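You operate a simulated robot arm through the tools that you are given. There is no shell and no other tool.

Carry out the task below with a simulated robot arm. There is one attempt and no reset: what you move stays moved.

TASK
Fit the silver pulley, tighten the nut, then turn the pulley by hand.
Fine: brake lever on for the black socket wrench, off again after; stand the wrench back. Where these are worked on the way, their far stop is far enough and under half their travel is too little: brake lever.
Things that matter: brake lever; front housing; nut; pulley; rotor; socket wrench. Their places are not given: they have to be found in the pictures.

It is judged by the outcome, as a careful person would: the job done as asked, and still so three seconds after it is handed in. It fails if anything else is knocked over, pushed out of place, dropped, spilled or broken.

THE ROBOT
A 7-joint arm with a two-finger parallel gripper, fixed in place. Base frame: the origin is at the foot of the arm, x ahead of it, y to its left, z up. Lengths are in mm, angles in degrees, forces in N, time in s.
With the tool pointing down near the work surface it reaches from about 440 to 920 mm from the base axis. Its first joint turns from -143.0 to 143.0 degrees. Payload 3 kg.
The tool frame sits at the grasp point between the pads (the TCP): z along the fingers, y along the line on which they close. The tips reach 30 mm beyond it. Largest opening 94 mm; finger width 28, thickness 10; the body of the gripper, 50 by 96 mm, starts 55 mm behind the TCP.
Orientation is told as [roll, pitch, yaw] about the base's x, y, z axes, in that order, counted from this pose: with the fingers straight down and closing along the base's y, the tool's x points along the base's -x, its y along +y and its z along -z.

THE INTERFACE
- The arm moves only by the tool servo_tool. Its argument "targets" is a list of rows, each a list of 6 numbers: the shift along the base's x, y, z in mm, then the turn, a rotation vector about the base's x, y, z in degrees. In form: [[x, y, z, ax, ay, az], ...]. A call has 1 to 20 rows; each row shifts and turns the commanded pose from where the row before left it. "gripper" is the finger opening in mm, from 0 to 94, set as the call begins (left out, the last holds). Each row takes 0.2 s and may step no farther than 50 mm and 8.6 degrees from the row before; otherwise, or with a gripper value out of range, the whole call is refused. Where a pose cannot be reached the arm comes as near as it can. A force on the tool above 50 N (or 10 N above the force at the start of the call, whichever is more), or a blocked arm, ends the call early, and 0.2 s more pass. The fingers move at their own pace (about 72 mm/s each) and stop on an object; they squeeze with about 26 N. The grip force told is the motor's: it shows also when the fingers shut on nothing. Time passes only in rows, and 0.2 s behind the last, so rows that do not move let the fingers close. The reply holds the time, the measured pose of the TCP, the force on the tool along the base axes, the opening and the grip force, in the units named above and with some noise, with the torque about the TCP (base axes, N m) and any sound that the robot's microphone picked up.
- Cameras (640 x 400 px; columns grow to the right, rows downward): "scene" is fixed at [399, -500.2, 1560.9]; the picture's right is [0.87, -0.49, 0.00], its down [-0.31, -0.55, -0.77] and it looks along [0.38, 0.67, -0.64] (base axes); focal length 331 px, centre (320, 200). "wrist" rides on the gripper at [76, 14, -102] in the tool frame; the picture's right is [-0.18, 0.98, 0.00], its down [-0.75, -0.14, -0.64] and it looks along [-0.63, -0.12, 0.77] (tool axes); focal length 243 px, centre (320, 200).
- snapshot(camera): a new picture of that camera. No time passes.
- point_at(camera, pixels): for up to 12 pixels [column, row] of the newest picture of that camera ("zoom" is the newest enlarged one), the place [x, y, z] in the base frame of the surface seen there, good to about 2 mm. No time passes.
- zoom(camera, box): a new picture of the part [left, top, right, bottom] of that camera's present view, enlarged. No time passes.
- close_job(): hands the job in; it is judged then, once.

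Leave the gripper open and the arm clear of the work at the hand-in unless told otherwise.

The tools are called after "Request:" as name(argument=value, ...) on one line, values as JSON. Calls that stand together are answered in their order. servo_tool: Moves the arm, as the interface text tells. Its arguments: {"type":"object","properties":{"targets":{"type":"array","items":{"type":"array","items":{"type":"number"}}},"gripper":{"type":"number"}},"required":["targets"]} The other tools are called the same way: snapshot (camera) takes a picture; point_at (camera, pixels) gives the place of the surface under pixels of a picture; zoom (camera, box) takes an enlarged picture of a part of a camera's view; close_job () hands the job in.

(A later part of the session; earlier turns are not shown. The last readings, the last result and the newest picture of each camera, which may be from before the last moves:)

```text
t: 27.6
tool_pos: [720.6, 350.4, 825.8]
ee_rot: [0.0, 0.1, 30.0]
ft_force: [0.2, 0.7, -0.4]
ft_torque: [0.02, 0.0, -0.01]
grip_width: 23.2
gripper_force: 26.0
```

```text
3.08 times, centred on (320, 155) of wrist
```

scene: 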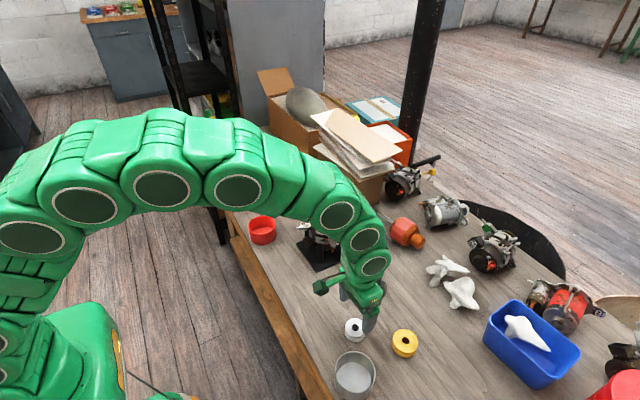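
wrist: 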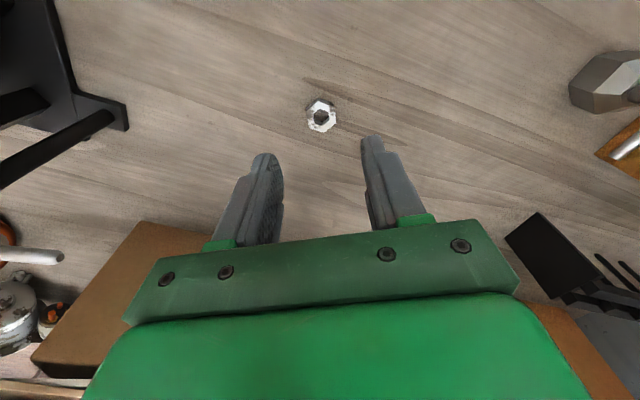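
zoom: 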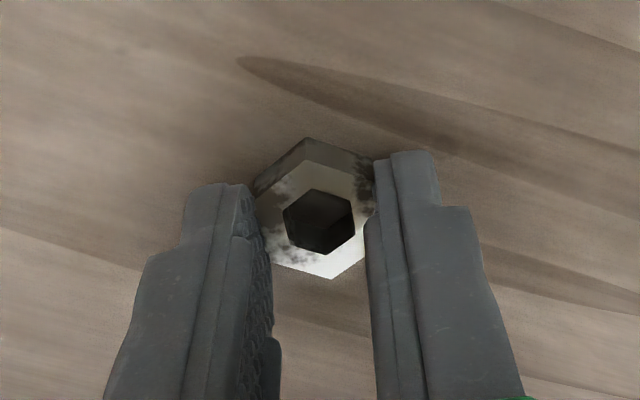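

The nut is held at 23.2 mm. I'll lift to z≈1065 and carry it above the shaft, well over the lever knob.

Request:
servo_tool(targets=[[0, 0, 5, 0, 0, 0], [0, 0, 25, 0, 0, 0], [0, 0, 45, 0, 0, 0], [0, 0, 45, 0, 0, 0], [0, 0, 45, 0, 0, 0], [0, 0, 45, 0, 0, 0], [0, 0, 30, 0, 0, 0], [4.75, -43.45, 0, 0, 0, 0], [4.75, -43.45, 0, 0, 0, 0], [4.75, -43.45, 0, 0, 0, 0], [4.75, -43.45, 0, 0, 0, 0], [4.75, -43.45, 0, 0, 0, 0], [4.75, -43.45, 0, 0, 0, 0], [0, 0, 0, 0, 0, 0], [0, 0, 0, 0, 0, 0]])

Request:
zoom(camera="wrist", box=[270, 90, 370, 220])

Request:
zoom(camera="scene", box=[295, 155, 355, 220])

```text
t: 30.8
tool_pos: [750.4, 86.4, 1062.9]
ee_rot: [0.0, 0.1, 30.0]
ft_force: [0.3, 0.4, 0.1]
ft_torque: [0.04, 0.02, 0.0]
grip_width: 22.8
gripper_force: 25.9
```

```text
3.08 times, centred on (320, 155) of wrist
```

zoom: 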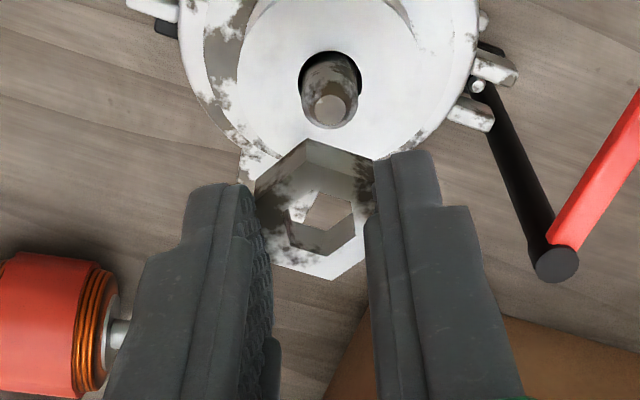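

```text
6.15 times, centred on (325, 188) of scene
```

zoom: 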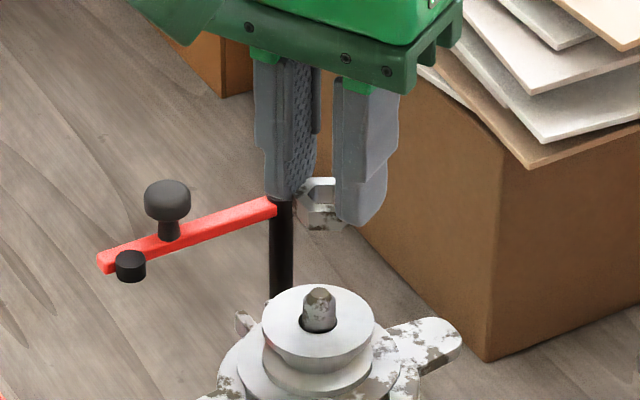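

I'll zoom tightly on the held nut and measure its centre.

Request:
zoom(camera="wrist", box=[300, 120, 350, 190])

Request:
point_at(camera="zoom", pixels=[[320, 100], [320, 250]])

```text
5.71 times, centred on (325, 155) of wrist
```

zoom: 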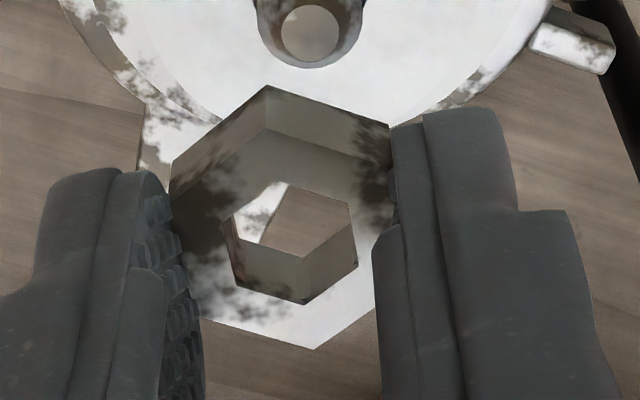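

```text
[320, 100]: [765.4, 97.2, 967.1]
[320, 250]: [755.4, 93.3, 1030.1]
```

Request:
point_at(camera="zoom", pixels=[[221, 219], [287, 176], [354, 204], [362, 264], [304, 310], [232, 292], [268, 134], [314, 344], [309, 30], [285, 32], [335, 32], [309, 10]])

```text
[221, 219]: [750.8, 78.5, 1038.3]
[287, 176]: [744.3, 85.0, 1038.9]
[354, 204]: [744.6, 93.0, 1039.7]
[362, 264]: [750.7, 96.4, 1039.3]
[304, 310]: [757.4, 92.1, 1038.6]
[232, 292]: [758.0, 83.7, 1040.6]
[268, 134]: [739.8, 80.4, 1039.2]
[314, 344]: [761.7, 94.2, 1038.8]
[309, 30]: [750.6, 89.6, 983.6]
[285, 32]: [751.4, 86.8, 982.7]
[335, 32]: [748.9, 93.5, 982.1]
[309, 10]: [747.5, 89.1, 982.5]
```

Nut hole centre is ≈ (750.9, 87.9); shaft ≈ (749.5, 90). I'll shift (-1.1,+2.0) and lower 38 mm to just above the shaft tip, then recheck.

Request:
servo_tool(targets=[[-1.1, 2.0, -10, 0, 0, 0], [0, 0, -15, 0, 0, 0], [0, 0, -13, 0, 0, 0], [0, 0, 0, 0, 0, 0], [0, 0, 0, 0, 0, 0]])

Request:
zoom(camera="wrist", box=[300, 120, 350, 190])

Request:
point_at(camera="zoom", pixels=[[221, 219], [287, 176], [354, 204], [362, 264], [304, 310], [232, 292], [268, 134], [314, 344]])

Request:
zoom(camera="scene", box=[310, 180, 340, 215])

```text
t: 32.0
tool_pos: [748.1, 90.7, 1026.0]
ee_rot: [0.0, 0.1, 30.1]
ft_force: [-1.0, 0.8, -1.0]
ft_torque: [0.01, 0.0, -0.04]
grip_width: 23.3
gripper_force: 25.8
```

```text
5.71 times, centred on (325, 155) of wrist
```

zoom: 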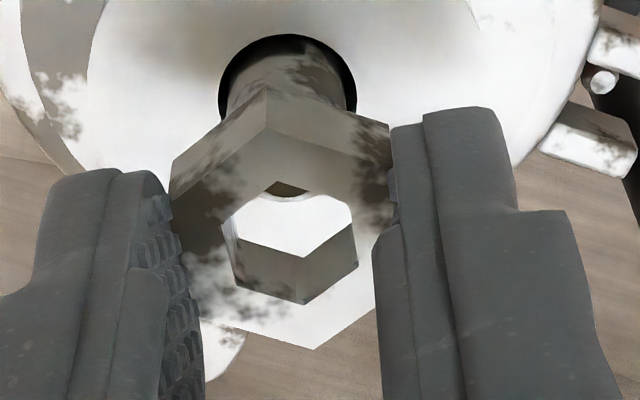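

```text
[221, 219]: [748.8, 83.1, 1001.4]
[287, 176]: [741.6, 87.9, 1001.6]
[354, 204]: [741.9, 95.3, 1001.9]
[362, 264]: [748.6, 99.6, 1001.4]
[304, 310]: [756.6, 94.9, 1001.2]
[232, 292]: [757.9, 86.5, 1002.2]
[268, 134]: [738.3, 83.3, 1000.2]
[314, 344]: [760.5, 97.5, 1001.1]
```

```text
11.43 times, centred on (325, 198) of scene
```

zoom: 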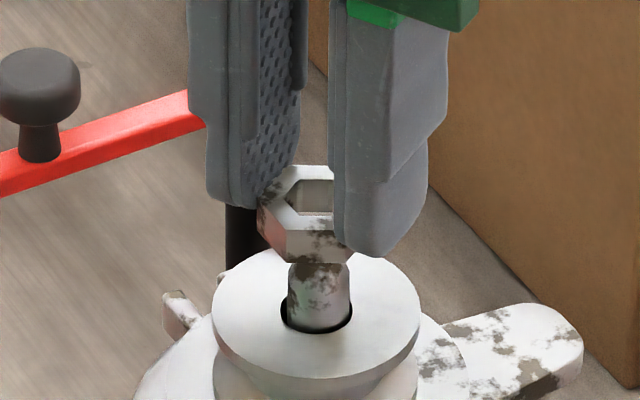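

Nut centre is (749.3, 91.0), shaft ≈ (749.2, 89.9). I'll shift -0.9 in y and lower in small steps, watching side forces.

Request:
servo_tool(targets=[[0, -0.9, 0, 0, 0, 0], [0, 0, -4, 0, 0, 0], [0, 0, -2, 0, 0, 0], [0, 0, -2, 0, 0, 0], [0, 0, 0, 0, 0, 0]])

Request:
servo_tool(targets=[[0, 0, -1, 0, 0, 0], [0, 0, 0, 0, 0, 0]])

Request:
servo_tool(targets=[[0, 0, -1, 0, 0, 0], [0, 0, 0, 0, 0, 0]])

```text
t: 33.2
tool_pos: [748.5, 89.9, 1017.6]
ee_rot: [0.0, 0.0, 29.9]
ft_force: [0.3, 0.1, -0.3]
ft_torque: [-0.01, 0.0, 0.0]
grip_width: 22.9
gripper_force: 26.6
```

```text
t: 33.8
tool_pos: [748.3, 89.5, 1015.8]
ee_rot: [0.1, 0.0, 30.0]
ft_force: [0.6, 0.2, -0.8]
ft_torque: [-0.03, -0.01, 0.0]
grip_width: 22.7
gripper_force: 25.9
```

```text
t: 34.4
tool_pos: [748.4, 90.5, 1017.3]
ee_rot: [0.0, 0.0, 29.9]
ft_force: [0.0, 0.2, 0.1]
ft_torque: [0.03, -0.02, 0.05]
grip_width: 23.0
gripper_force: 26.3
```

No contact forces yet. I'll keep lowering gently.

Request:
servo_tool(targets=[[0, 0, -1.5, 0, 0, 0], [0, 0, -1.5, 0, 0, 0], [0, 0, 0, 0, 0, 0]])

Request:
zoom(camera="scene", box=[310, 180, 340, 215])

Request:
zoom(camera="wrist", box=[300, 120, 350, 190])

```text
t: 35.2
tool_pos: [748.7, 90.2, 1011.8]
ee_rot: [0.0, 0.1, 30.1]
ft_force: [1.2, 0.1, 1.9]
ft_torque: [0.02, -0.05, 0.01]
grip_width: 22.9
gripper_force: 25.3
```

```text
11.43 times, centred on (325, 198) of scene
```

zoom: 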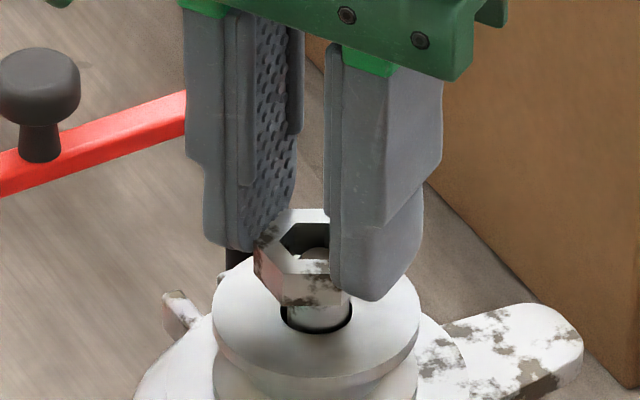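

```text
5.71 times, centred on (325, 155) of wrist
```

zoom: 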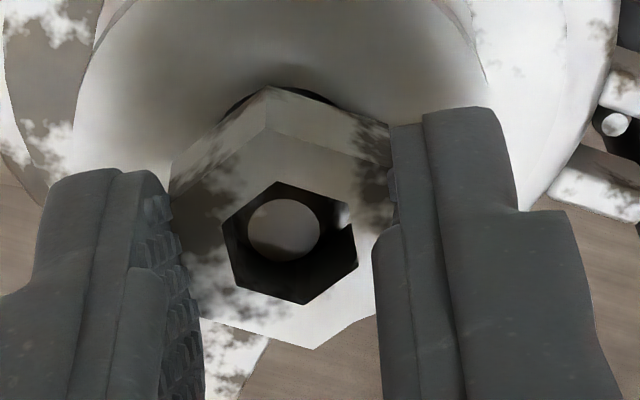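

The shaft tip shows inside the nut. I'll keep lowering in 1 mm steps and read the force.

Request:
servo_tool(targets=[[0, 0, -1, 0, 0, 0], [0, 0, 0, 0, 0, 0]])

Request:
servo_tool(targets=[[0, 0, -1, 0, 0, 0], [0, 0, 0, 0, 0, 0]])

Request:
servo_tool(targets=[[0, 0, -1, 0, 0, 0], [0, 0, 0, 0, 0, 0]])

```text
t: 35.8
tool_pos: [747.5, 90.5, 1011.5]
ee_rot: [0.0, 0.0, 30.0]
ft_force: [4.7, -0.6, 2.0]
ft_torque: [-0.01, -0.19, 0.02]
grip_width: 22.7
gripper_force: 26.1
```

```text
t: 36.4
tool_pos: [748.1, 90.3, 1012.2]
ee_rot: [0.0, -0.2, 30.1]
ft_force: [7.7, 0.6, 12.2]
ft_torque: [0.04, -0.35, 0.04]
grip_width: 22.8
gripper_force: 25.5
```

```text
t: 37.0
tool_pos: [748.0, 89.5, 1010.1]
ee_rot: [0.0, 0.1, 29.9]
ft_force: [7.7, 0.1, -1.7]
ft_torque: [0.01, -0.25, -0.02]
grip_width: 22.9
gripper_force: 26.5
```

There's a +7.7 N side force in x. I'll shift +0.8 mm in x to relieve it, then continue down.

Request:
servo_tool(targets=[[0.8, 0, 0, 0, 0, 0], [0, 0, 0, 0, 0, 0]])

Request:
servo_tool(targets=[[0, 0, -1, 0, 0, 0], [0, 0, 0, 0, 0, 0]])

Request:
servo_tool(targets=[[0, 0, -1, 0, 0, 0], [0, 0, 0, 0, 0, 0]])

Request:
zoom(camera="scene", box=[310, 180, 340, 215])

```text
t: 37.6
tool_pos: [748.9, 91.7, 1008.4]
ee_rot: [-0.1, 0.0, 30.1]
ft_force: [1.3, 0.2, -0.1]
ft_torque: [-0.01, -0.02, 0.01]
grip_width: 23.1
gripper_force: 25.9
```

```text
t: 38.2
tool_pos: [748.1, 91.0, 1008.6]
ee_rot: [0.0, 0.0, 30.1]
ft_force: [0.8, -0.1, 0.0]
ft_torque: [-0.02, -0.01, -0.02]
grip_width: 22.8
gripper_force: 26.3
```

```text
t: 38.8
tool_pos: [749.6, 91.0, 1008.4]
ee_rot: [0.0, 0.0, 30.0]
ft_force: [0.6, -0.8, -0.2]
ft_torque: [0.01, 0.02, 0.0]
grip_width: 22.9
gripper_force: 25.8
```

```text
11.43 times, centred on (325, 198) of scene
```

zoom: 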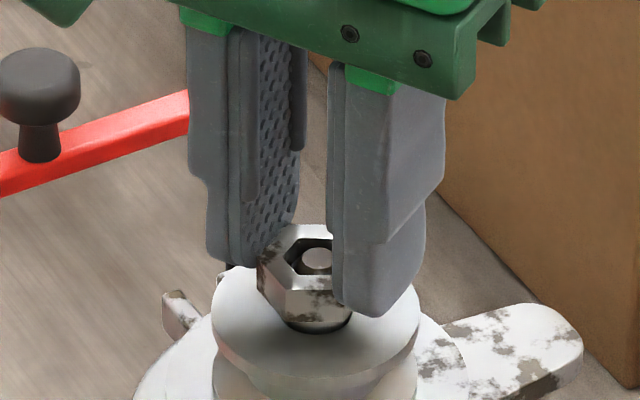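

Forces are free and the nut is sliding down. A few more millimetres remain to the pulley face.

Request:
servo_tool(targets=[[0, 0, -1, 0, 0, 0], [0, 0, -1, 0, 0, 0], [0, 0, 0, 0, 0, 0]])

Request:
servo_tool(targets=[[0, 0, -1, 0, 0, 0], [0, 0, 0, 0, 0, 0]])

Request:
servo_tool(targets=[[0, 0, -1, 0, 0, 0], [0, 0, 0, 0, 0, 0]])

Request:
zoom(camera="scene", box=[310, 180, 340, 215])

```text
t: 39.6
tool_pos: [749.1, 90.7, 1006.3]
ee_rot: [-0.1, -0.1, 30.0]
ft_force: [7.7, -3.7, 19.4]
ft_torque: [-0.14, -0.28, 0.0]
grip_width: 22.8
gripper_force: 25.6
```

```text
t: 40.2
tool_pos: [749.2, 90.3, 1004.7]
ee_rot: [0.1, 0.1, 30.0]
ft_force: [6.9, -4.1, 18.5]
ft_torque: [-0.12, -0.23, -0.01]
grip_width: 23.0
gripper_force: 26.1
```

```text
t: 40.8
tool_pos: [749.3, 90.6, 1003.4]
ee_rot: [0.0, 0.0, 30.0]
ft_force: [7.0, -5.3, 16.6]
ft_torque: [-0.17, -0.25, -0.02]
grip_width: 22.9
gripper_force: 26.1
```

```text
11.43 times, centred on (325, 198) of scene
```

zoom: 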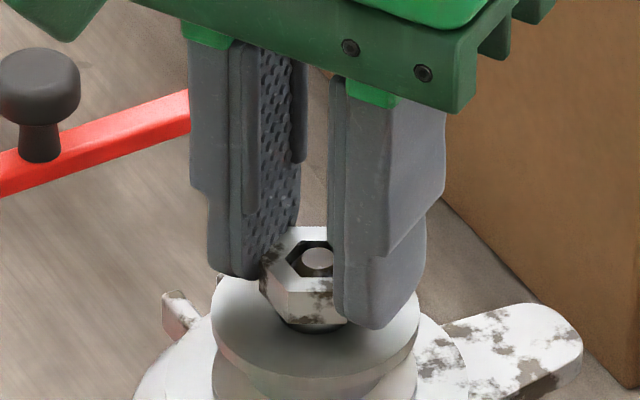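

The nut stopped while the fingers slid down (16–19 N), so the thread starts here. I'll measure the nut top height.

Request:
point_at(camera="zoom", pixels=[[300, 232], [275, 260], [318, 260], [300, 300], [290, 350], [262, 280], [300, 330]])

```text
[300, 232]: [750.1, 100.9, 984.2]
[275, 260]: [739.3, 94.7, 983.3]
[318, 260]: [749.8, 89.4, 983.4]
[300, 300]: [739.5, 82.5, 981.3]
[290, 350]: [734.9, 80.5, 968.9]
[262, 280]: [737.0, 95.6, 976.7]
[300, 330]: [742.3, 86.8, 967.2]
```

The nut top is ≈983.5, about 4 mm above seating, so it must be threaded. I'll ease off the down-force slightly, then turn the nut clockwise (negative yaw) 45° to start the thread and check.

Request:
servo_tool(targets=[[0.4, -0.3, 0.8, 0, 0, 0], [0, 0, 0, 0, 0, 0]])

Request:
servo_tool(targets=[[0, 0, 0, 0, 0, -5], [0, 0, 0, 0, 0, -5], [0, 0, 0, 0, 0, -5], [0, 0, 0, 0, 0, -5], [0, 0, 0, 0, 0, -5], [0, 0, 0, 0, 0, -5], [0, 0, 0, 0, 0, 0]])

Request:
zoom(camera="scene", box=[310, 180, 340, 215])

```text
t: 41.4
tool_pos: [749.9, 89.8, 1004.3]
ee_rot: [0.0, 0.1, 30.1]
ft_force: [5.0, -0.7, 3.2]
ft_torque: [-0.07, -0.12, 0.0]
grip_width: 23.1
gripper_force: 26.0
```

```text
t: 43.0
tool_pos: [748.7, 90.8, 1004.7]
ee_rot: [0.0, 0.0, 0.0]
ft_force: [5.5, 4.7, 0.6]
ft_torque: [0.21, -0.15, 0.0]
grip_width: 22.8
gripper_force: 26.3
```

```text
11.43 times, centred on (325, 198) of scene
```

zoom: 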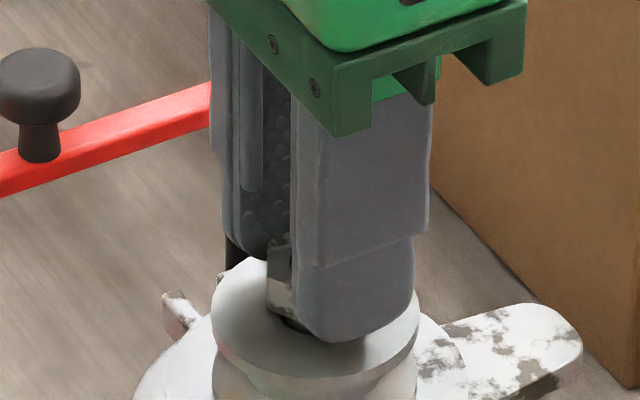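

The turn went smoothly. I'll relieve the side force and continue clockwise another 80°.

Request:
servo_tool(targets=[[0.5, 0.5, 0, 0, 0, -5], [0, 0, 0, 0, 0, -7], [0, 0, 0, 0, 0, -7], [0, 0, 0, 0, 0, -7], [0, 0, 0, 0, 0, -7], [0, 0, 0, 0, 0, -7], [0, 0, 0, 0, 0, 0]])

Request:
servo_tool(targets=[[0, 0, 0, 0, 0, -8], [0, 0, 0, 0, 0, -8], [0, 0, 0, 0, 0, -8], [0, 0, 0, 0, 0, -8], [0, 0, 0, 0, 0, -8], [0, 0, 0, 0, 0, 0]])

Request:
zoom(camera="scene", box=[310, 180, 340, 215])

Request:
zoom(camera="wrist", box=[300, 120, 350, 190])

```text
t: 44.6
tool_pos: [749.0, 91.1, 1004.8]
ee_rot: [0.1, 0.1, -40.0]
ft_force: [-5.6, 4.1, -1.5]
ft_torque: [0.12, 0.17, 0.01]
grip_width: 23.2
gripper_force: 25.8
```

```text
t: 46.0
tool_pos: [749.1, 90.8, 1005.4]
ee_rot: [0.0, 0.0, -79.9]
ft_force: [-0.8, 0.1, -1.4]
ft_torque: [0.01, 0.0, 0.03]
grip_width: 22.9
gripper_force: 25.7
```

```text
11.43 times, centred on (325, 198) of scene
```

zoom: 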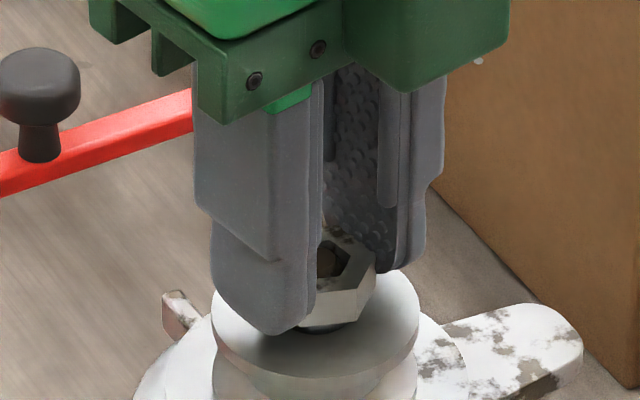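

```text
5.71 times, centred on (325, 155) of wrist
```

zoom: 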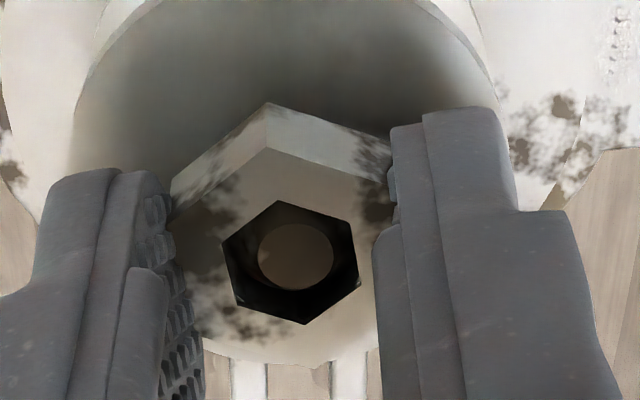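

Request:
point_at(camera="zoom", pixels=[[280, 175], [210, 290], [290, 340], [295, 250], [360, 300], [280, 80]])

Request:
servo_tool(targets=[[0, 0, 0, 0, 0, -8], [0, 0, 0, 0, 0, -8], [0, 0, 0, 0, 0, -8], [0, 0, 0, 0, 0, -8], [0, 0, 0, 0, 0, -8], [0, 0, 0, 0, 0, 0]])

```text
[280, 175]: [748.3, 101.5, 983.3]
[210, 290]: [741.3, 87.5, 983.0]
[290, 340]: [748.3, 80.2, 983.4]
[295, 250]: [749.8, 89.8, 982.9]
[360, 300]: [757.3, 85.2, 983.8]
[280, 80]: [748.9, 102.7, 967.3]
```

```text
t: 47.4
tool_pos: [750.1, 91.2, 1004.2]
ee_rot: [0.0, 0.0, -120.0]
ft_force: [0.7, 1.0, 2.9]
ft_torque: [0.02, -0.01, 0.0]
grip_width: 22.8
gripper_force: 26.1
```

Request:
servo_tool(targets=[[0, 0, 0, 0, 0, -8], [0, 0, 0, 0, 0, -8], [0, 0, 0, 0, 0, -8], [0, 0, 0, 0, 0, -8], [0, 0, 0, 0, 0, 0]])

Request:
zoom(camera="wrist", box=[300, 120, 350, 190])

Request:
point_at(camera="zoom", pixels=[[280, 175], [210, 290], [290, 340], [295, 250], [360, 300], [280, 80], [300, 170], [220, 300], [230, 190]])

Request:
zoom(camera="scene", box=[310, 180, 340, 215])

```text
t: 48.6
tool_pos: [749.2, 90.9, 1004.7]
ee_rot: [0.1, 0.1, -152.1]
ft_force: [11.3, -5.7, 6.4]
ft_torque: [-0.12, -0.45, -0.02]
grip_width: 22.9
gripper_force: 25.7
```

```text
5.71 times, centred on (325, 155) of wrist
```

zoom: 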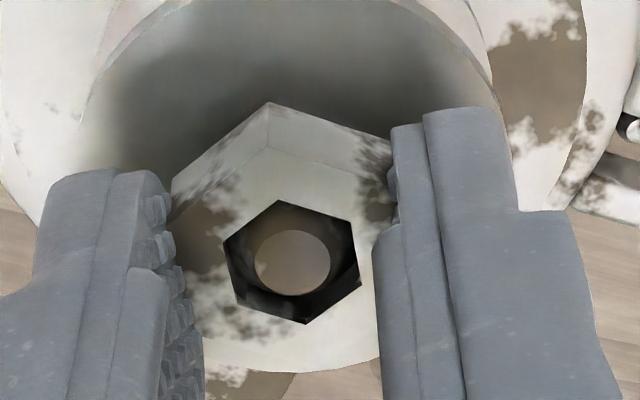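

```text
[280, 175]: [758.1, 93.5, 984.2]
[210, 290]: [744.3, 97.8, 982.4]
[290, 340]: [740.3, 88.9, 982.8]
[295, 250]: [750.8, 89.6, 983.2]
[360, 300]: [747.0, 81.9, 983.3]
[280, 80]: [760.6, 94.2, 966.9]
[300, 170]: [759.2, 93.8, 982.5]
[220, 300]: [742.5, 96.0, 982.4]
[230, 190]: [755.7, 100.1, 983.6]
```

```text
11.43 times, centred on (325, 198) of scene
```

zoom: 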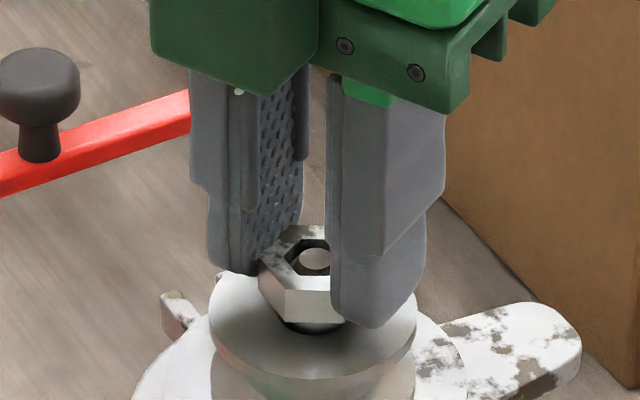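

After 182° of turning the nut height hardly changed; the rotor probably turned along since the brake is off. I'll release the nut (it sits on the shaft), lift, and look.

Request:
servo_tool(targets=[[0.5, -0.3, 0, 0, 0, 0], [0, 0, 0, 0, 0, 0], [0, 0, 0, 0, 0, 0]], gripper=40)

Request:
servo_tool(targets=[[0, 0, 5, 0, 0, 0], [0, 0, 15, 0, 0, 0], [0, 0, 40, 0, 0, 0], [0, 0, 40, 0, 0, 0], [-40, 0, 0, 0, 0, 8], [-40, 0, 0, 0, 0, 8], [-40, 0, 0, 0, 0, 8], [0, 0, 0, 0, 0, 8]])

Request:
zoom(camera="scene", box=[295, 180, 355, 230])

```text
t: 49.4
tool_pos: [750.0, 89.3, 1005.4]
ee_rot: [0.0, -0.1, -152.0]
ft_force: [0.0, 0.8, 0.0]
ft_torque: [0.0, -0.02, 0.0]
grip_width: 39.9
gripper_force: 0.1
```

```text
t: 51.2
tool_pos: [628.4, 90.9, 1104.2]
ee_rot: [0.0, -0.1, -119.9]
ft_force: [0.9, 0.6, 0.3]
ft_torque: [-0.01, -0.03, 0.02]
grip_width: 40.1
gripper_force: 0.1
```

```text
8.00 times, centred on (325, 205) of scene
```

zoom: 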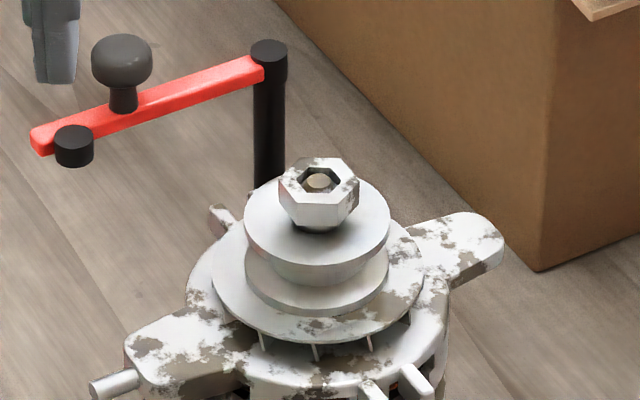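

The nut sits on the shaft, waiting on the thread. Next is the brake: I'll measure the lever knob and arm again.

Request:
zoom(camera="scene", box=[295, 182, 325, 206])

Request:
point_at(camera="zoom", pixels=[[130, 70], [70, 60], [195, 65], [130, 20], [130, 100], [130, 140], [30, 170], [300, 95], [395, 40], [370, 45], [418, 45], [60, 180]])

```text
16.00 times, centred on (310, 194) of scene
```

zoom: 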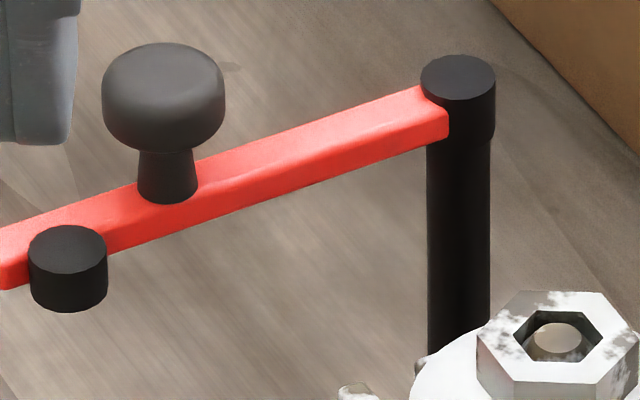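

```text
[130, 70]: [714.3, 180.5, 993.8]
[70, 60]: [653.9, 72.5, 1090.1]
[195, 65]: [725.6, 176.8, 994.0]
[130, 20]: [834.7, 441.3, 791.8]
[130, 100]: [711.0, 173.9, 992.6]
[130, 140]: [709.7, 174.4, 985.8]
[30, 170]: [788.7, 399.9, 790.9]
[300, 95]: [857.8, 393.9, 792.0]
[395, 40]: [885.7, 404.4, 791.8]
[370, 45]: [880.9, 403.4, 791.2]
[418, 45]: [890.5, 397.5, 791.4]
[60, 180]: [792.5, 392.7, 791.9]
```

Request:
point_at(camera="zoom", pixels=[[163, 55], [163, 75], [108, 75], [218, 75], [163, 46], [458, 75], [425, 75], [493, 75], [166, 180], [300, 160], [68, 245], [68, 290]])

```text
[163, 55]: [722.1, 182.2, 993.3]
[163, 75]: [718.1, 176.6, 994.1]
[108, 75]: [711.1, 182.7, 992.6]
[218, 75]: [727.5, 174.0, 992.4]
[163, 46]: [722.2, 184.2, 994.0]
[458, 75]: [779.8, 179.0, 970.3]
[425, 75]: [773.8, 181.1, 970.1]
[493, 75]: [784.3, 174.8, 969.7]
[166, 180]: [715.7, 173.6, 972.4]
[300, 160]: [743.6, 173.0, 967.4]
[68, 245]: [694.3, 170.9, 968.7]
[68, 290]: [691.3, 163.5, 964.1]
```

Knob centre ≈ (719.3,178.3), head z≈978–994, post axis (779.3,178.2), so the radius is 60. I'll go above the knob with the fingers closing along x (yaw -90).

Request:
servo_tool(targets=[[22.7, 22, -11, 0, 0, 7.5], [22.7, 22, -11, 0, 0, 7.5], [22.7, 22, -11, 0, 0, 7.5], [22.7, 22, -11, 0, 0, 7.5], [0, 0, 0, 0, 0, 0], [0, 0, 0, 0, 0, 0]], gripper=50)

Request:
snapshot(camera="wrist")

Request:
zoom(camera="scene", box=[285, 155, 345, 220])

```text
t: 52.6
tool_pos: [721.2, 178.4, 1059.4]
ee_rot: [-0.1, -0.1, -89.9]
ft_force: [0.4, 0.4, 0.4]
ft_torque: [0.02, 0.01, 0.03]
grip_width: 50.2
gripper_force: 0.1
```

```text
taken
```

wrist: 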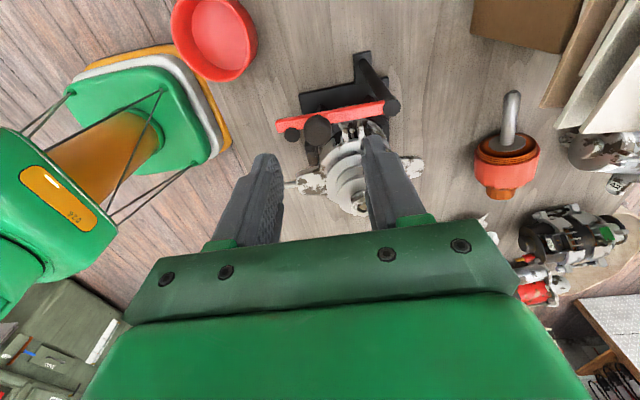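

```text
6.15 times, centred on (315, 188) of scene
```

zoom: 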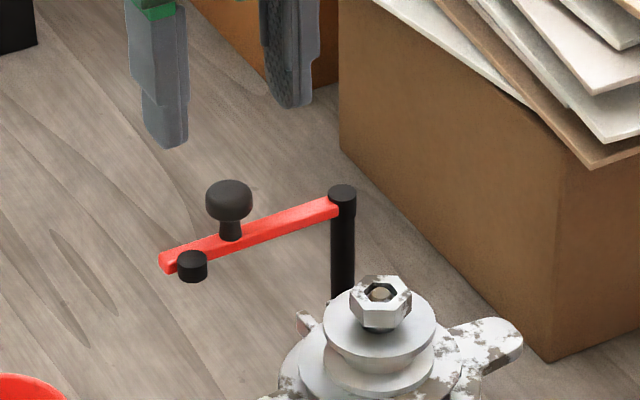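

The fingers straddle the knob. I'll lower to z≈1005 and close on it.

Request:
servo_tool(targets=[[-0.5, 0, -25, 0, 0, 0], [0, 0, -20, 0, 0, 0], [0, 0, -9, 0, 0, 0], [0, 0, 0, 0, 0, 0]])

Request:
zoom(camera="scene", box=[285, 165, 335, 215])

```text
t: 53.6
tool_pos: [720.9, 178.1, 1007.0]
ee_rot: [0.0, 0.0, -89.9]
ft_force: [-0.7, -0.1, 0.3]
ft_torque: [-0.03, 0.0, -0.01]
grip_width: 50.1
gripper_force: 0.0
```

```text
8.00 times, centred on (310, 190) of scene
```

zoom: 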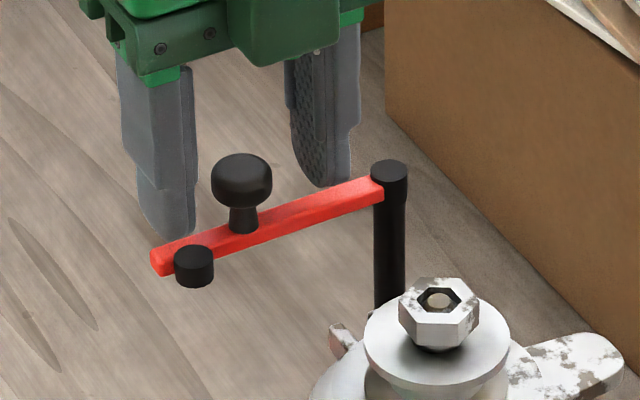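

Positioned around the knob. I'll close on it.

Request:
servo_tool(targets=[[0, 0, 0, 0, 0, 0], [0, 0, 0, 0, 0, 0], [0, 0, 0, 0, 0, 0]], gripper=0)

Request:
zoom(camera="scene", box=[285, 165, 335, 215])

```text
t: 54.4
tool_pos: [720.3, 177.5, 1006.7]
ee_rot: [-0.1, 0.0, -89.9]
ft_force: [-14.9, 0.6, 2.6]
ft_torque: [-0.25, 0.4, 0.02]
grip_width: 21.0
gripper_force: 25.9
```

```text
8.00 times, centred on (310, 190) of scene
```

zoom: 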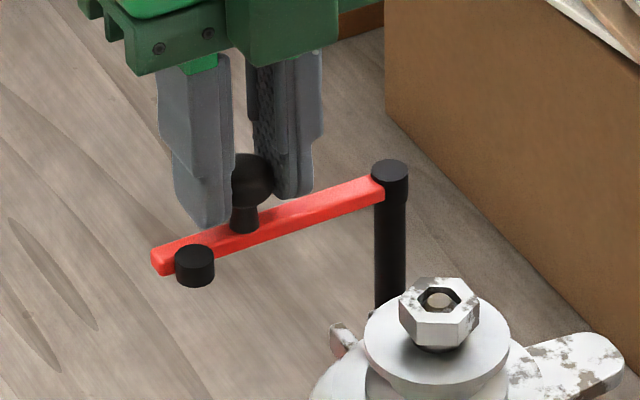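

The knob is held at 21 mm, with -15 N in x from slight off-centring. I'll relieve that by -1.3 mm, then swing the lever along its arc toward the pulley, 21° first.

Request:
servo_tool(targets=[[-1.3, 0, 0, 0, 0, 0], [0, 0, 0, 0, 0, 0]])

Request:
servo_tool(targets=[[0.45, -7.31, 0, 0, 0, 7], [1.33, -7.2, 0, 0, 0, 7], [2.2, -6.99, 0, 0, 0, 7], [0, 0, 0, 0, 0, 0]])

Request:
zoom(camera="scene", box=[285, 165, 345, 225])

```text
t: 55.0
tool_pos: [719.6, 178.0, 1007.3]
ee_rot: [0.2, 0.0, -90.0]
ft_force: [11.7, 0.7, 0.2]
ft_torque: [-0.04, -0.35, 0.06]
grip_width: 21.2
gripper_force: 25.8
```

```text
t: 56.0
tool_pos: [723.7, 157.1, 1006.7]
ee_rot: [0.0, 0.0, -68.9]
ft_force: [-2.6, 1.8, 1.0]
ft_torque: [0.34, 0.18, 0.09]
grip_width: 20.9
gripper_force: 26.1
```

```text
6.67 times, centred on (315, 195) of scene
```

zoom: 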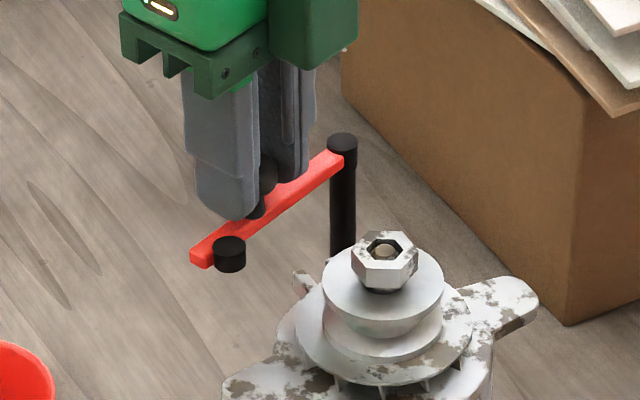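

The lever swings freely. I'll continue in 7° steps toward the pad touching the pulley.

Request:
servo_tool(targets=[[3.04, -6.67, 0, 0, 0, 7], [3.83, -6.25, 0, 0, 0, 7], [0, 0, 0, 0, 0, 0]])

Request:
zoom(camera="scene", box=[285, 165, 345, 225])

```text
t: 56.8
tool_pos: [730.0, 143.8, 1007.9]
ee_rot: [0.0, 0.0, -54.8]
ft_force: [-1.9, -2.2, 7.0]
ft_torque: [-0.16, -0.08, -0.07]
grip_width: 21.0
gripper_force: 26.4
```

```text
6.67 times, centred on (315, 195) of scene
```

zoom: 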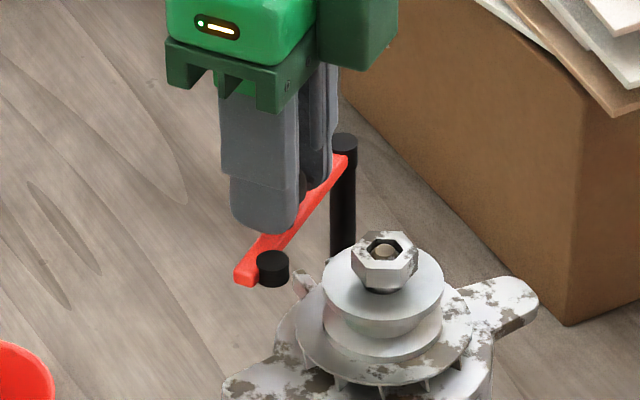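

Request:
servo_tool(targets=[[2.19, -2.94, 0, 0, 0, 3.5], [2.37, -2.8, 0, 0, 0, 3.5], [0, 0, 0, 0, 0, 0]])

Request:
servo_tool(targets=[[2.54, -2.64, 0, 0, 0, 3.5], [0, 0, 0, 0, 0, 0]])

Request:
zoom(camera="scene", box=[295, 175, 345, 225])

```text
t: 57.6
tool_pos: [737.7, 138.8, 1006.1]
ee_rot: [0.1, 0.1, -47.9]
ft_force: [7.1, 4.1, -0.1]
ft_torque: [0.12, -0.14, -0.05]
grip_width: 21.0
gripper_force: 26.4
```

```text
t: 58.2
tool_pos: [737.6, 134.9, 1006.6]
ee_rot: [0.0, 0.0, -44.4]
ft_force: [12.9, 8.2, -1.0]
ft_torque: [0.18, -0.32, -0.11]
grip_width: 21.4
gripper_force: 25.2
```

```text
8.00 times, centred on (320, 200) of scene
```

zoom: 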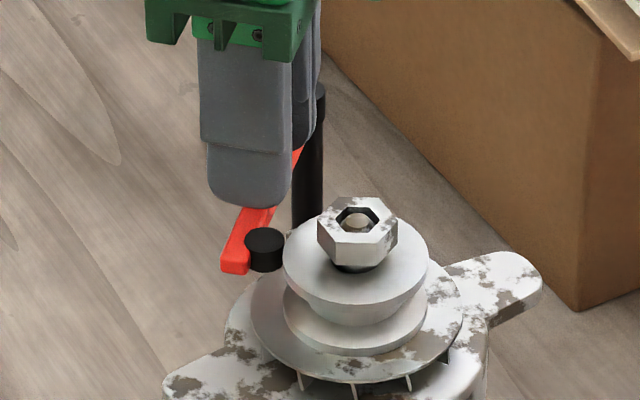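

The pad is nearly at the pulley. The force is mostly radial (tool slightly too far out), so I'll nudge inward by (+0.9,+0.9) and continue 3.5°.

Request:
servo_tool(targets=[[0.9, 0.9, 0, 0, 0, 0], [2.69, -2.49, 0, 0, 0, 3.5], [0, 0, 0, 0, 0, 0]])

Request:
zoom(camera="scene", box=[295, 175, 345, 225])

```text
t: 59.0
tool_pos: [739.9, 133.8, 1006.4]
ee_rot: [-0.1, 0.1, -40.8]
ft_force: [-18.2, 5.6, -0.5]
ft_torque: [0.43, 0.8, -0.06]
grip_width: 20.9
gripper_force: 26.2
```

```text
8.00 times, centred on (320, 200) of scene
```

zoom: 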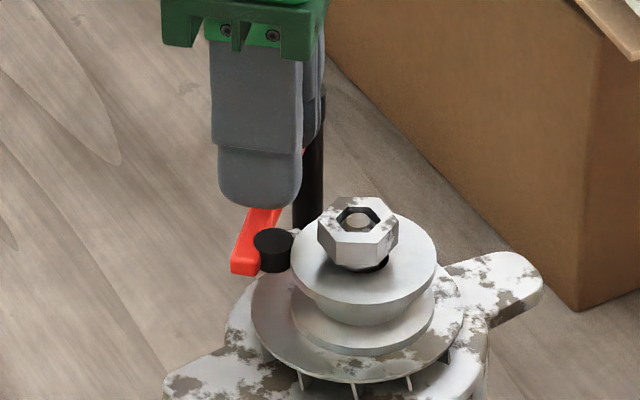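

The pad is now pressed against the pulley, with about 17 N opposing. The lever is at its stop at roughly 49°. I'll release the knob and see whether it stays.

Request:
servo_tool(targets=[[0, 0, 0, 0, 0, 0], [0, 0, 0, 0, 0, 0], [0, 0, 0, 0, 0, 0]], gripper=40)

Request:
servo_tool(targets=[[0, 0, 20, 0, 0, 0], [0, 0, 40, 0, 0, 0], [0, 0, 40, 0, 0, 0], [-40, 20, 0, 0, 0, 0], [-40, 20, 0, 0, 0, 0], [0, 0, 0, 0, 0, 0]])

Request:
zoom(camera="scene", box=[295, 175, 345, 225])

```text
t: 59.8
tool_pos: [739.9, 134.6, 1007.1]
ee_rot: [0.0, 0.0, -40.9]
ft_force: [0.2, 0.0, 0.7]
ft_torque: [-0.01, -0.03, -0.01]
grip_width: 39.8
gripper_force: 0.1
```

```text
t: 61.2
tool_pos: [658.8, 173.2, 1106.1]
ee_rot: [0.1, 0.1, -40.9]
ft_force: [0.3, -0.2, -0.2]
ft_torque: [-0.03, -0.02, 0.01]
grip_width: 40.0
gripper_force: 0.1
```

```text
8.00 times, centred on (320, 200) of scene
```

zoom: 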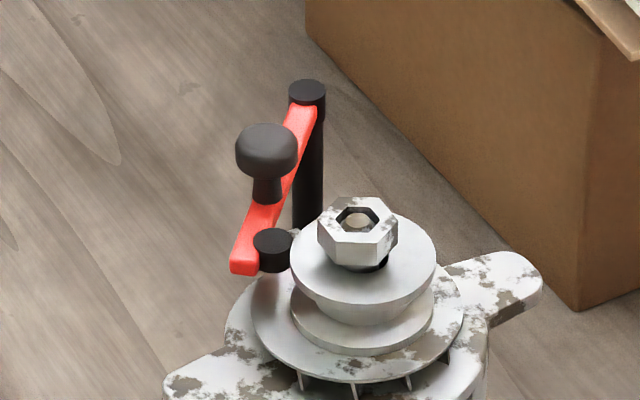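

The lever stays on with its pad against the pulley. Now I'll measure the nut's corners in a tight zoom for aligning the socket.

Request:
zoom(camera="scene", box=[317, 196, 333, 210])

Request:
point_at(camera="zoom", pixels=[[320, 100], [320, 200], [250, 130], [400, 130]])

```text
16.00 times, centred on (325, 203) of scene
```

zoom: 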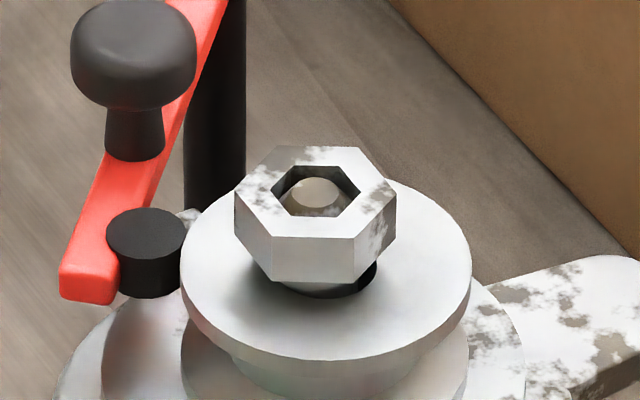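

```text
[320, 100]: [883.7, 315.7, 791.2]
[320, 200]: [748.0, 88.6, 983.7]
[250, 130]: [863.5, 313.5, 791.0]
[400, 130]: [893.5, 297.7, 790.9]
```

Request:
point_at(camera="zoom", pixels=[[241, 190], [281, 151], [359, 152], [391, 193], [350, 233], [272, 232], [316, 160], [316, 225], [316, 278], [240, 230], [220, 250], [420, 260]])

```text
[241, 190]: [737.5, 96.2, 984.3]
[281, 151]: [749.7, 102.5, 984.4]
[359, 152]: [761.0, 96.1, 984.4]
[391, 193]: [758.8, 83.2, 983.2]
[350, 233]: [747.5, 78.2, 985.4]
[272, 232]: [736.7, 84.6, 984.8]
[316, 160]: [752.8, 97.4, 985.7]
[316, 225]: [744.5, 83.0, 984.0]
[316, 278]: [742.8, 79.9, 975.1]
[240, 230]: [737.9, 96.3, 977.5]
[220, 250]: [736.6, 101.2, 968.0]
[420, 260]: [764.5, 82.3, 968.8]
```

The nut centre is (748.5, 90.1) with corners at ≈28° mod 60. Now I'll look closely at the wrench's socket for its hex orientation and exact axis.

Request:
zoom(camera="scene", box=[224, 174, 244, 190])

Request:
point_at(camera="zoom", pixels=[[320, 100], [320, 200], [320, 300], [250, 250], [400, 250], [320, 250]])

```text
16.00 times, centred on (234, 182) of scene
```

zoom: 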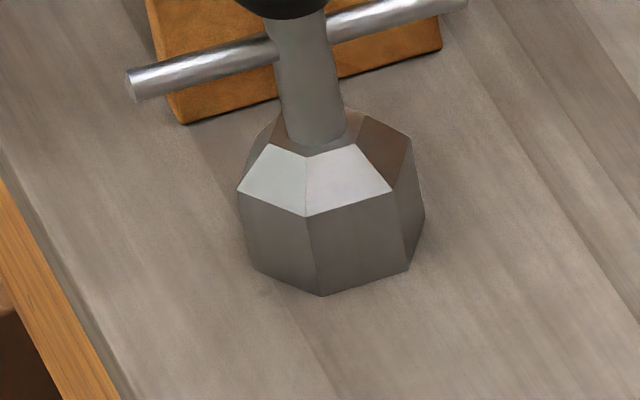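

```text
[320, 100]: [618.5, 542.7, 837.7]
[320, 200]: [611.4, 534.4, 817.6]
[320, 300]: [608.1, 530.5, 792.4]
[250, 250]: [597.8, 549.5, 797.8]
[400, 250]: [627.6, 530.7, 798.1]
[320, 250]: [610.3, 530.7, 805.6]
```

Request:
point_at(camera="zoom", pixels=[[322, 290], [258, 264], [404, 264], [242, 196], [306, 213], [388, 192], [409, 145], [270, 125], [305, 20], [135, 85], [455, 5], [306, 155]])

Request:
zoom(camera="scene", box=[220, 148, 244, 172])

Request:
point_at(camera="zoom", pixels=[[320, 50], [320, 100], [320, 200], [320, 300], [270, 100], [380, 100], [280, 250], [380, 250]])

```text
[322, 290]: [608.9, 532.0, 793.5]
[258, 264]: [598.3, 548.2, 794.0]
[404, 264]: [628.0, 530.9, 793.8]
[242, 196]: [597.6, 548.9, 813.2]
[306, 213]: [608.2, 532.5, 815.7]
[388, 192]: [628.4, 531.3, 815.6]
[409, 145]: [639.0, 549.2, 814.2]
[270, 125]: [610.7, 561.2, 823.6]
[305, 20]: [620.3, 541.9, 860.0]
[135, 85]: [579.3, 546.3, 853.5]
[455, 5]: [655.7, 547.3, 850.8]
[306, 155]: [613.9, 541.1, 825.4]
```

```text
16.00 times, centred on (232, 160) of scene
```

zoom: 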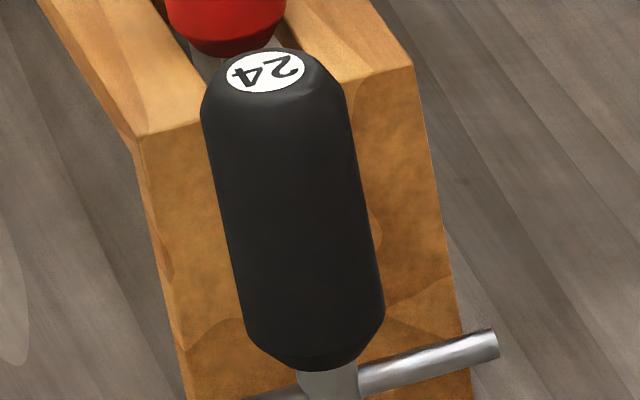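

```text
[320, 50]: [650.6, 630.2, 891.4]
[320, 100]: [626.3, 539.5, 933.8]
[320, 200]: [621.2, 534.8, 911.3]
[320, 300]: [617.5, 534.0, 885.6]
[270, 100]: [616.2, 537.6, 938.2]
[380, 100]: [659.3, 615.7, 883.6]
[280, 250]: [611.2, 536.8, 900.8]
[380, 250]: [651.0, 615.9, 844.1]
```

The socket's corners are at ≈0° mod 60 and its axis is (618.5,548.7), so the wrench must turn about +28° to fit the nut. Before moving there I'll check tall things near the wrench rack (black posts, other handles).

Request:
snapshot(camera="scene")

Request:
point_at(camera="scene", pixels=[[205, 100], [215, 200], [188, 100], [235, 50], [223, 138], [217, 128], [210, 120], [206, 85], [220, 100], [160, 60], [245, 130], [225, 145]])

Request:
snapshot(camera="wrist")

```text
taken
```

scene: 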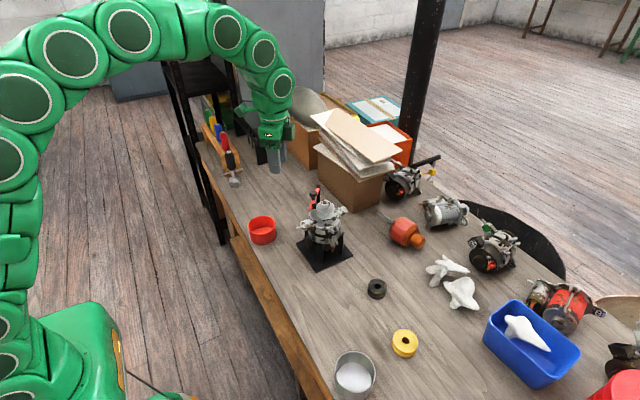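

```text
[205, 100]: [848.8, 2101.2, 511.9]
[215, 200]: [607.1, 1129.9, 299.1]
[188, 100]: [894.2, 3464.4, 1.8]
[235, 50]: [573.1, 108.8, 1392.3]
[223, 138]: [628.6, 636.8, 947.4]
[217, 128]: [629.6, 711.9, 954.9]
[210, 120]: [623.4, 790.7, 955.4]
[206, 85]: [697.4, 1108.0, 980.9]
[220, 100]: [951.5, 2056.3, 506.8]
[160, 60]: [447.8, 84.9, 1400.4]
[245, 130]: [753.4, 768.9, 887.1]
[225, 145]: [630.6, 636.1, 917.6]
```

```text
taken
```

wrist: 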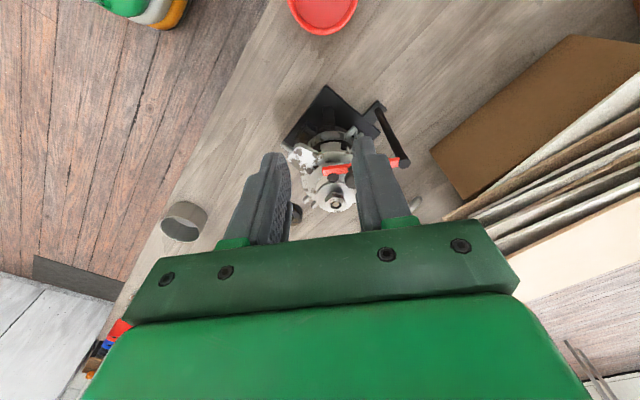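

The black posts are far beyond (y>1100), and the nearest other tool, the red handle at y≈640, tops out at 955. I'll travel high to above the wrench, turning to yaw +90 so the fingers close along x.

Request:
servo_tool(targets=[[-2.38, 22.08, 0, 0, 0, 7.7], [-2.38, 22.08, 0, 0, 0, 7.7], [-2.38, 22.08, 0, 0, 0, 7.7], [-2.38, 22.08, 0, 0, 0, 7.7], [-2.38, 22.08, 0, 0, 0, 7.7], [-2.38, 22.08, 0, 0, 0, 7.7], [-2.38, 22.08, 0, 0, 0, 7.7], [-2.38, 22.08, 0, 0, 0, 7.7], [-2.38, 22.08, 0, 0, 0, 7.7], [-2.38, 22.08, 0, 0, 0, 7.7], [-2.38, 22.08, 0, 0, 0, 7.7], [-2.38, 22.08, 0, 0, 0, 7.7], [-2.38, 22.08, 0, 0, 0, 7.7], [-2.38, 22.08, 0, 0, 0, 7.7], [-2.38, 22.08, 0, 0, 0, 7.7], [-2.38, 22.08, 0, 0, 0, 7.7], [-2.38, 22.08, 0, 0, 0, 7.7], [0, 0, 0, 0, 0, 0], [0, 0, 0, 0, 0, 0]], gripper=60)

Request:
snapshot(camera="wrist")

Request:
zoom(camera="scene", box=[190, 90, 280, 200])

```text
t: 65.2
tool_pos: [620.0, 550.3, 1106.4]
ee_rot: [0.0, 0.2, 89.9]
ft_force: [0.2, 0.9, 0.1]
ft_torque: [0.01, 0.0, 0.02]
grip_width: 59.6
gripper_force: 0.0
```

```text
taken
```

wrist: 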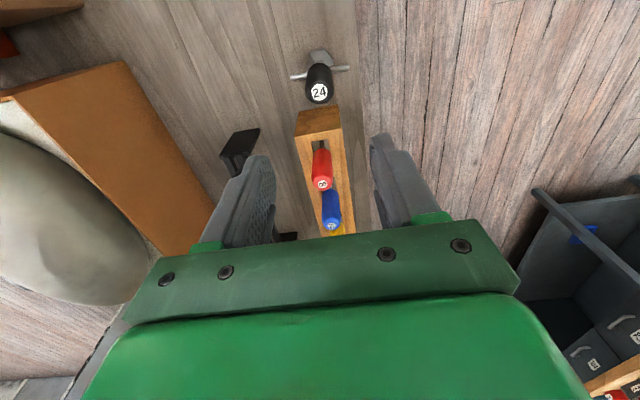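

```text
3.64 times, centred on (235, 145) of scene
```

zoom: 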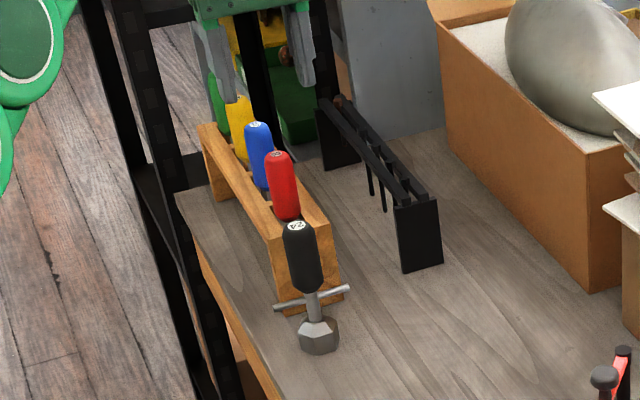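

The gripper is above the wrench. I'll test how far the wrist can turn counter-clockwise up here, so I know my range before gripping.

Request:
servo_tool(targets=[[0, 0, 0, 0, 0, 8], [0, 0, 0, 0, 0, 8], [0, 0, 0, 0, 0, 8], [0, 0, 0, 0, 0, 8], [0, 0, 0, 0, 0, 8], [0, 0, 0, 0, 0, 8], [0, 0, 0, 0, 0, 8], [0, 0, 0, 0, 0, 0]])

Request:
point_at(camera="wrist", pixels=[[319, 91], [309, 92], [329, 92], [295, 76], [347, 67], [322, 70]])

```text
t: 67.0
tool_pos: [619.3, 550.6, 1107.1]
ee_rot: [0.0, -0.1, 146.1]
ft_force: [0.2, -0.5, -0.4]
ft_torque: [0.04, 0.01, -0.02]
grip_width: 59.8
gripper_force: 0.1
```

```text
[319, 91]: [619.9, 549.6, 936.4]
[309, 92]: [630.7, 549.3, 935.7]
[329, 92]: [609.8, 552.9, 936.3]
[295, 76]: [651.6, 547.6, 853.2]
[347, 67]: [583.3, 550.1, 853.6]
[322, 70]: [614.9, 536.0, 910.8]
```

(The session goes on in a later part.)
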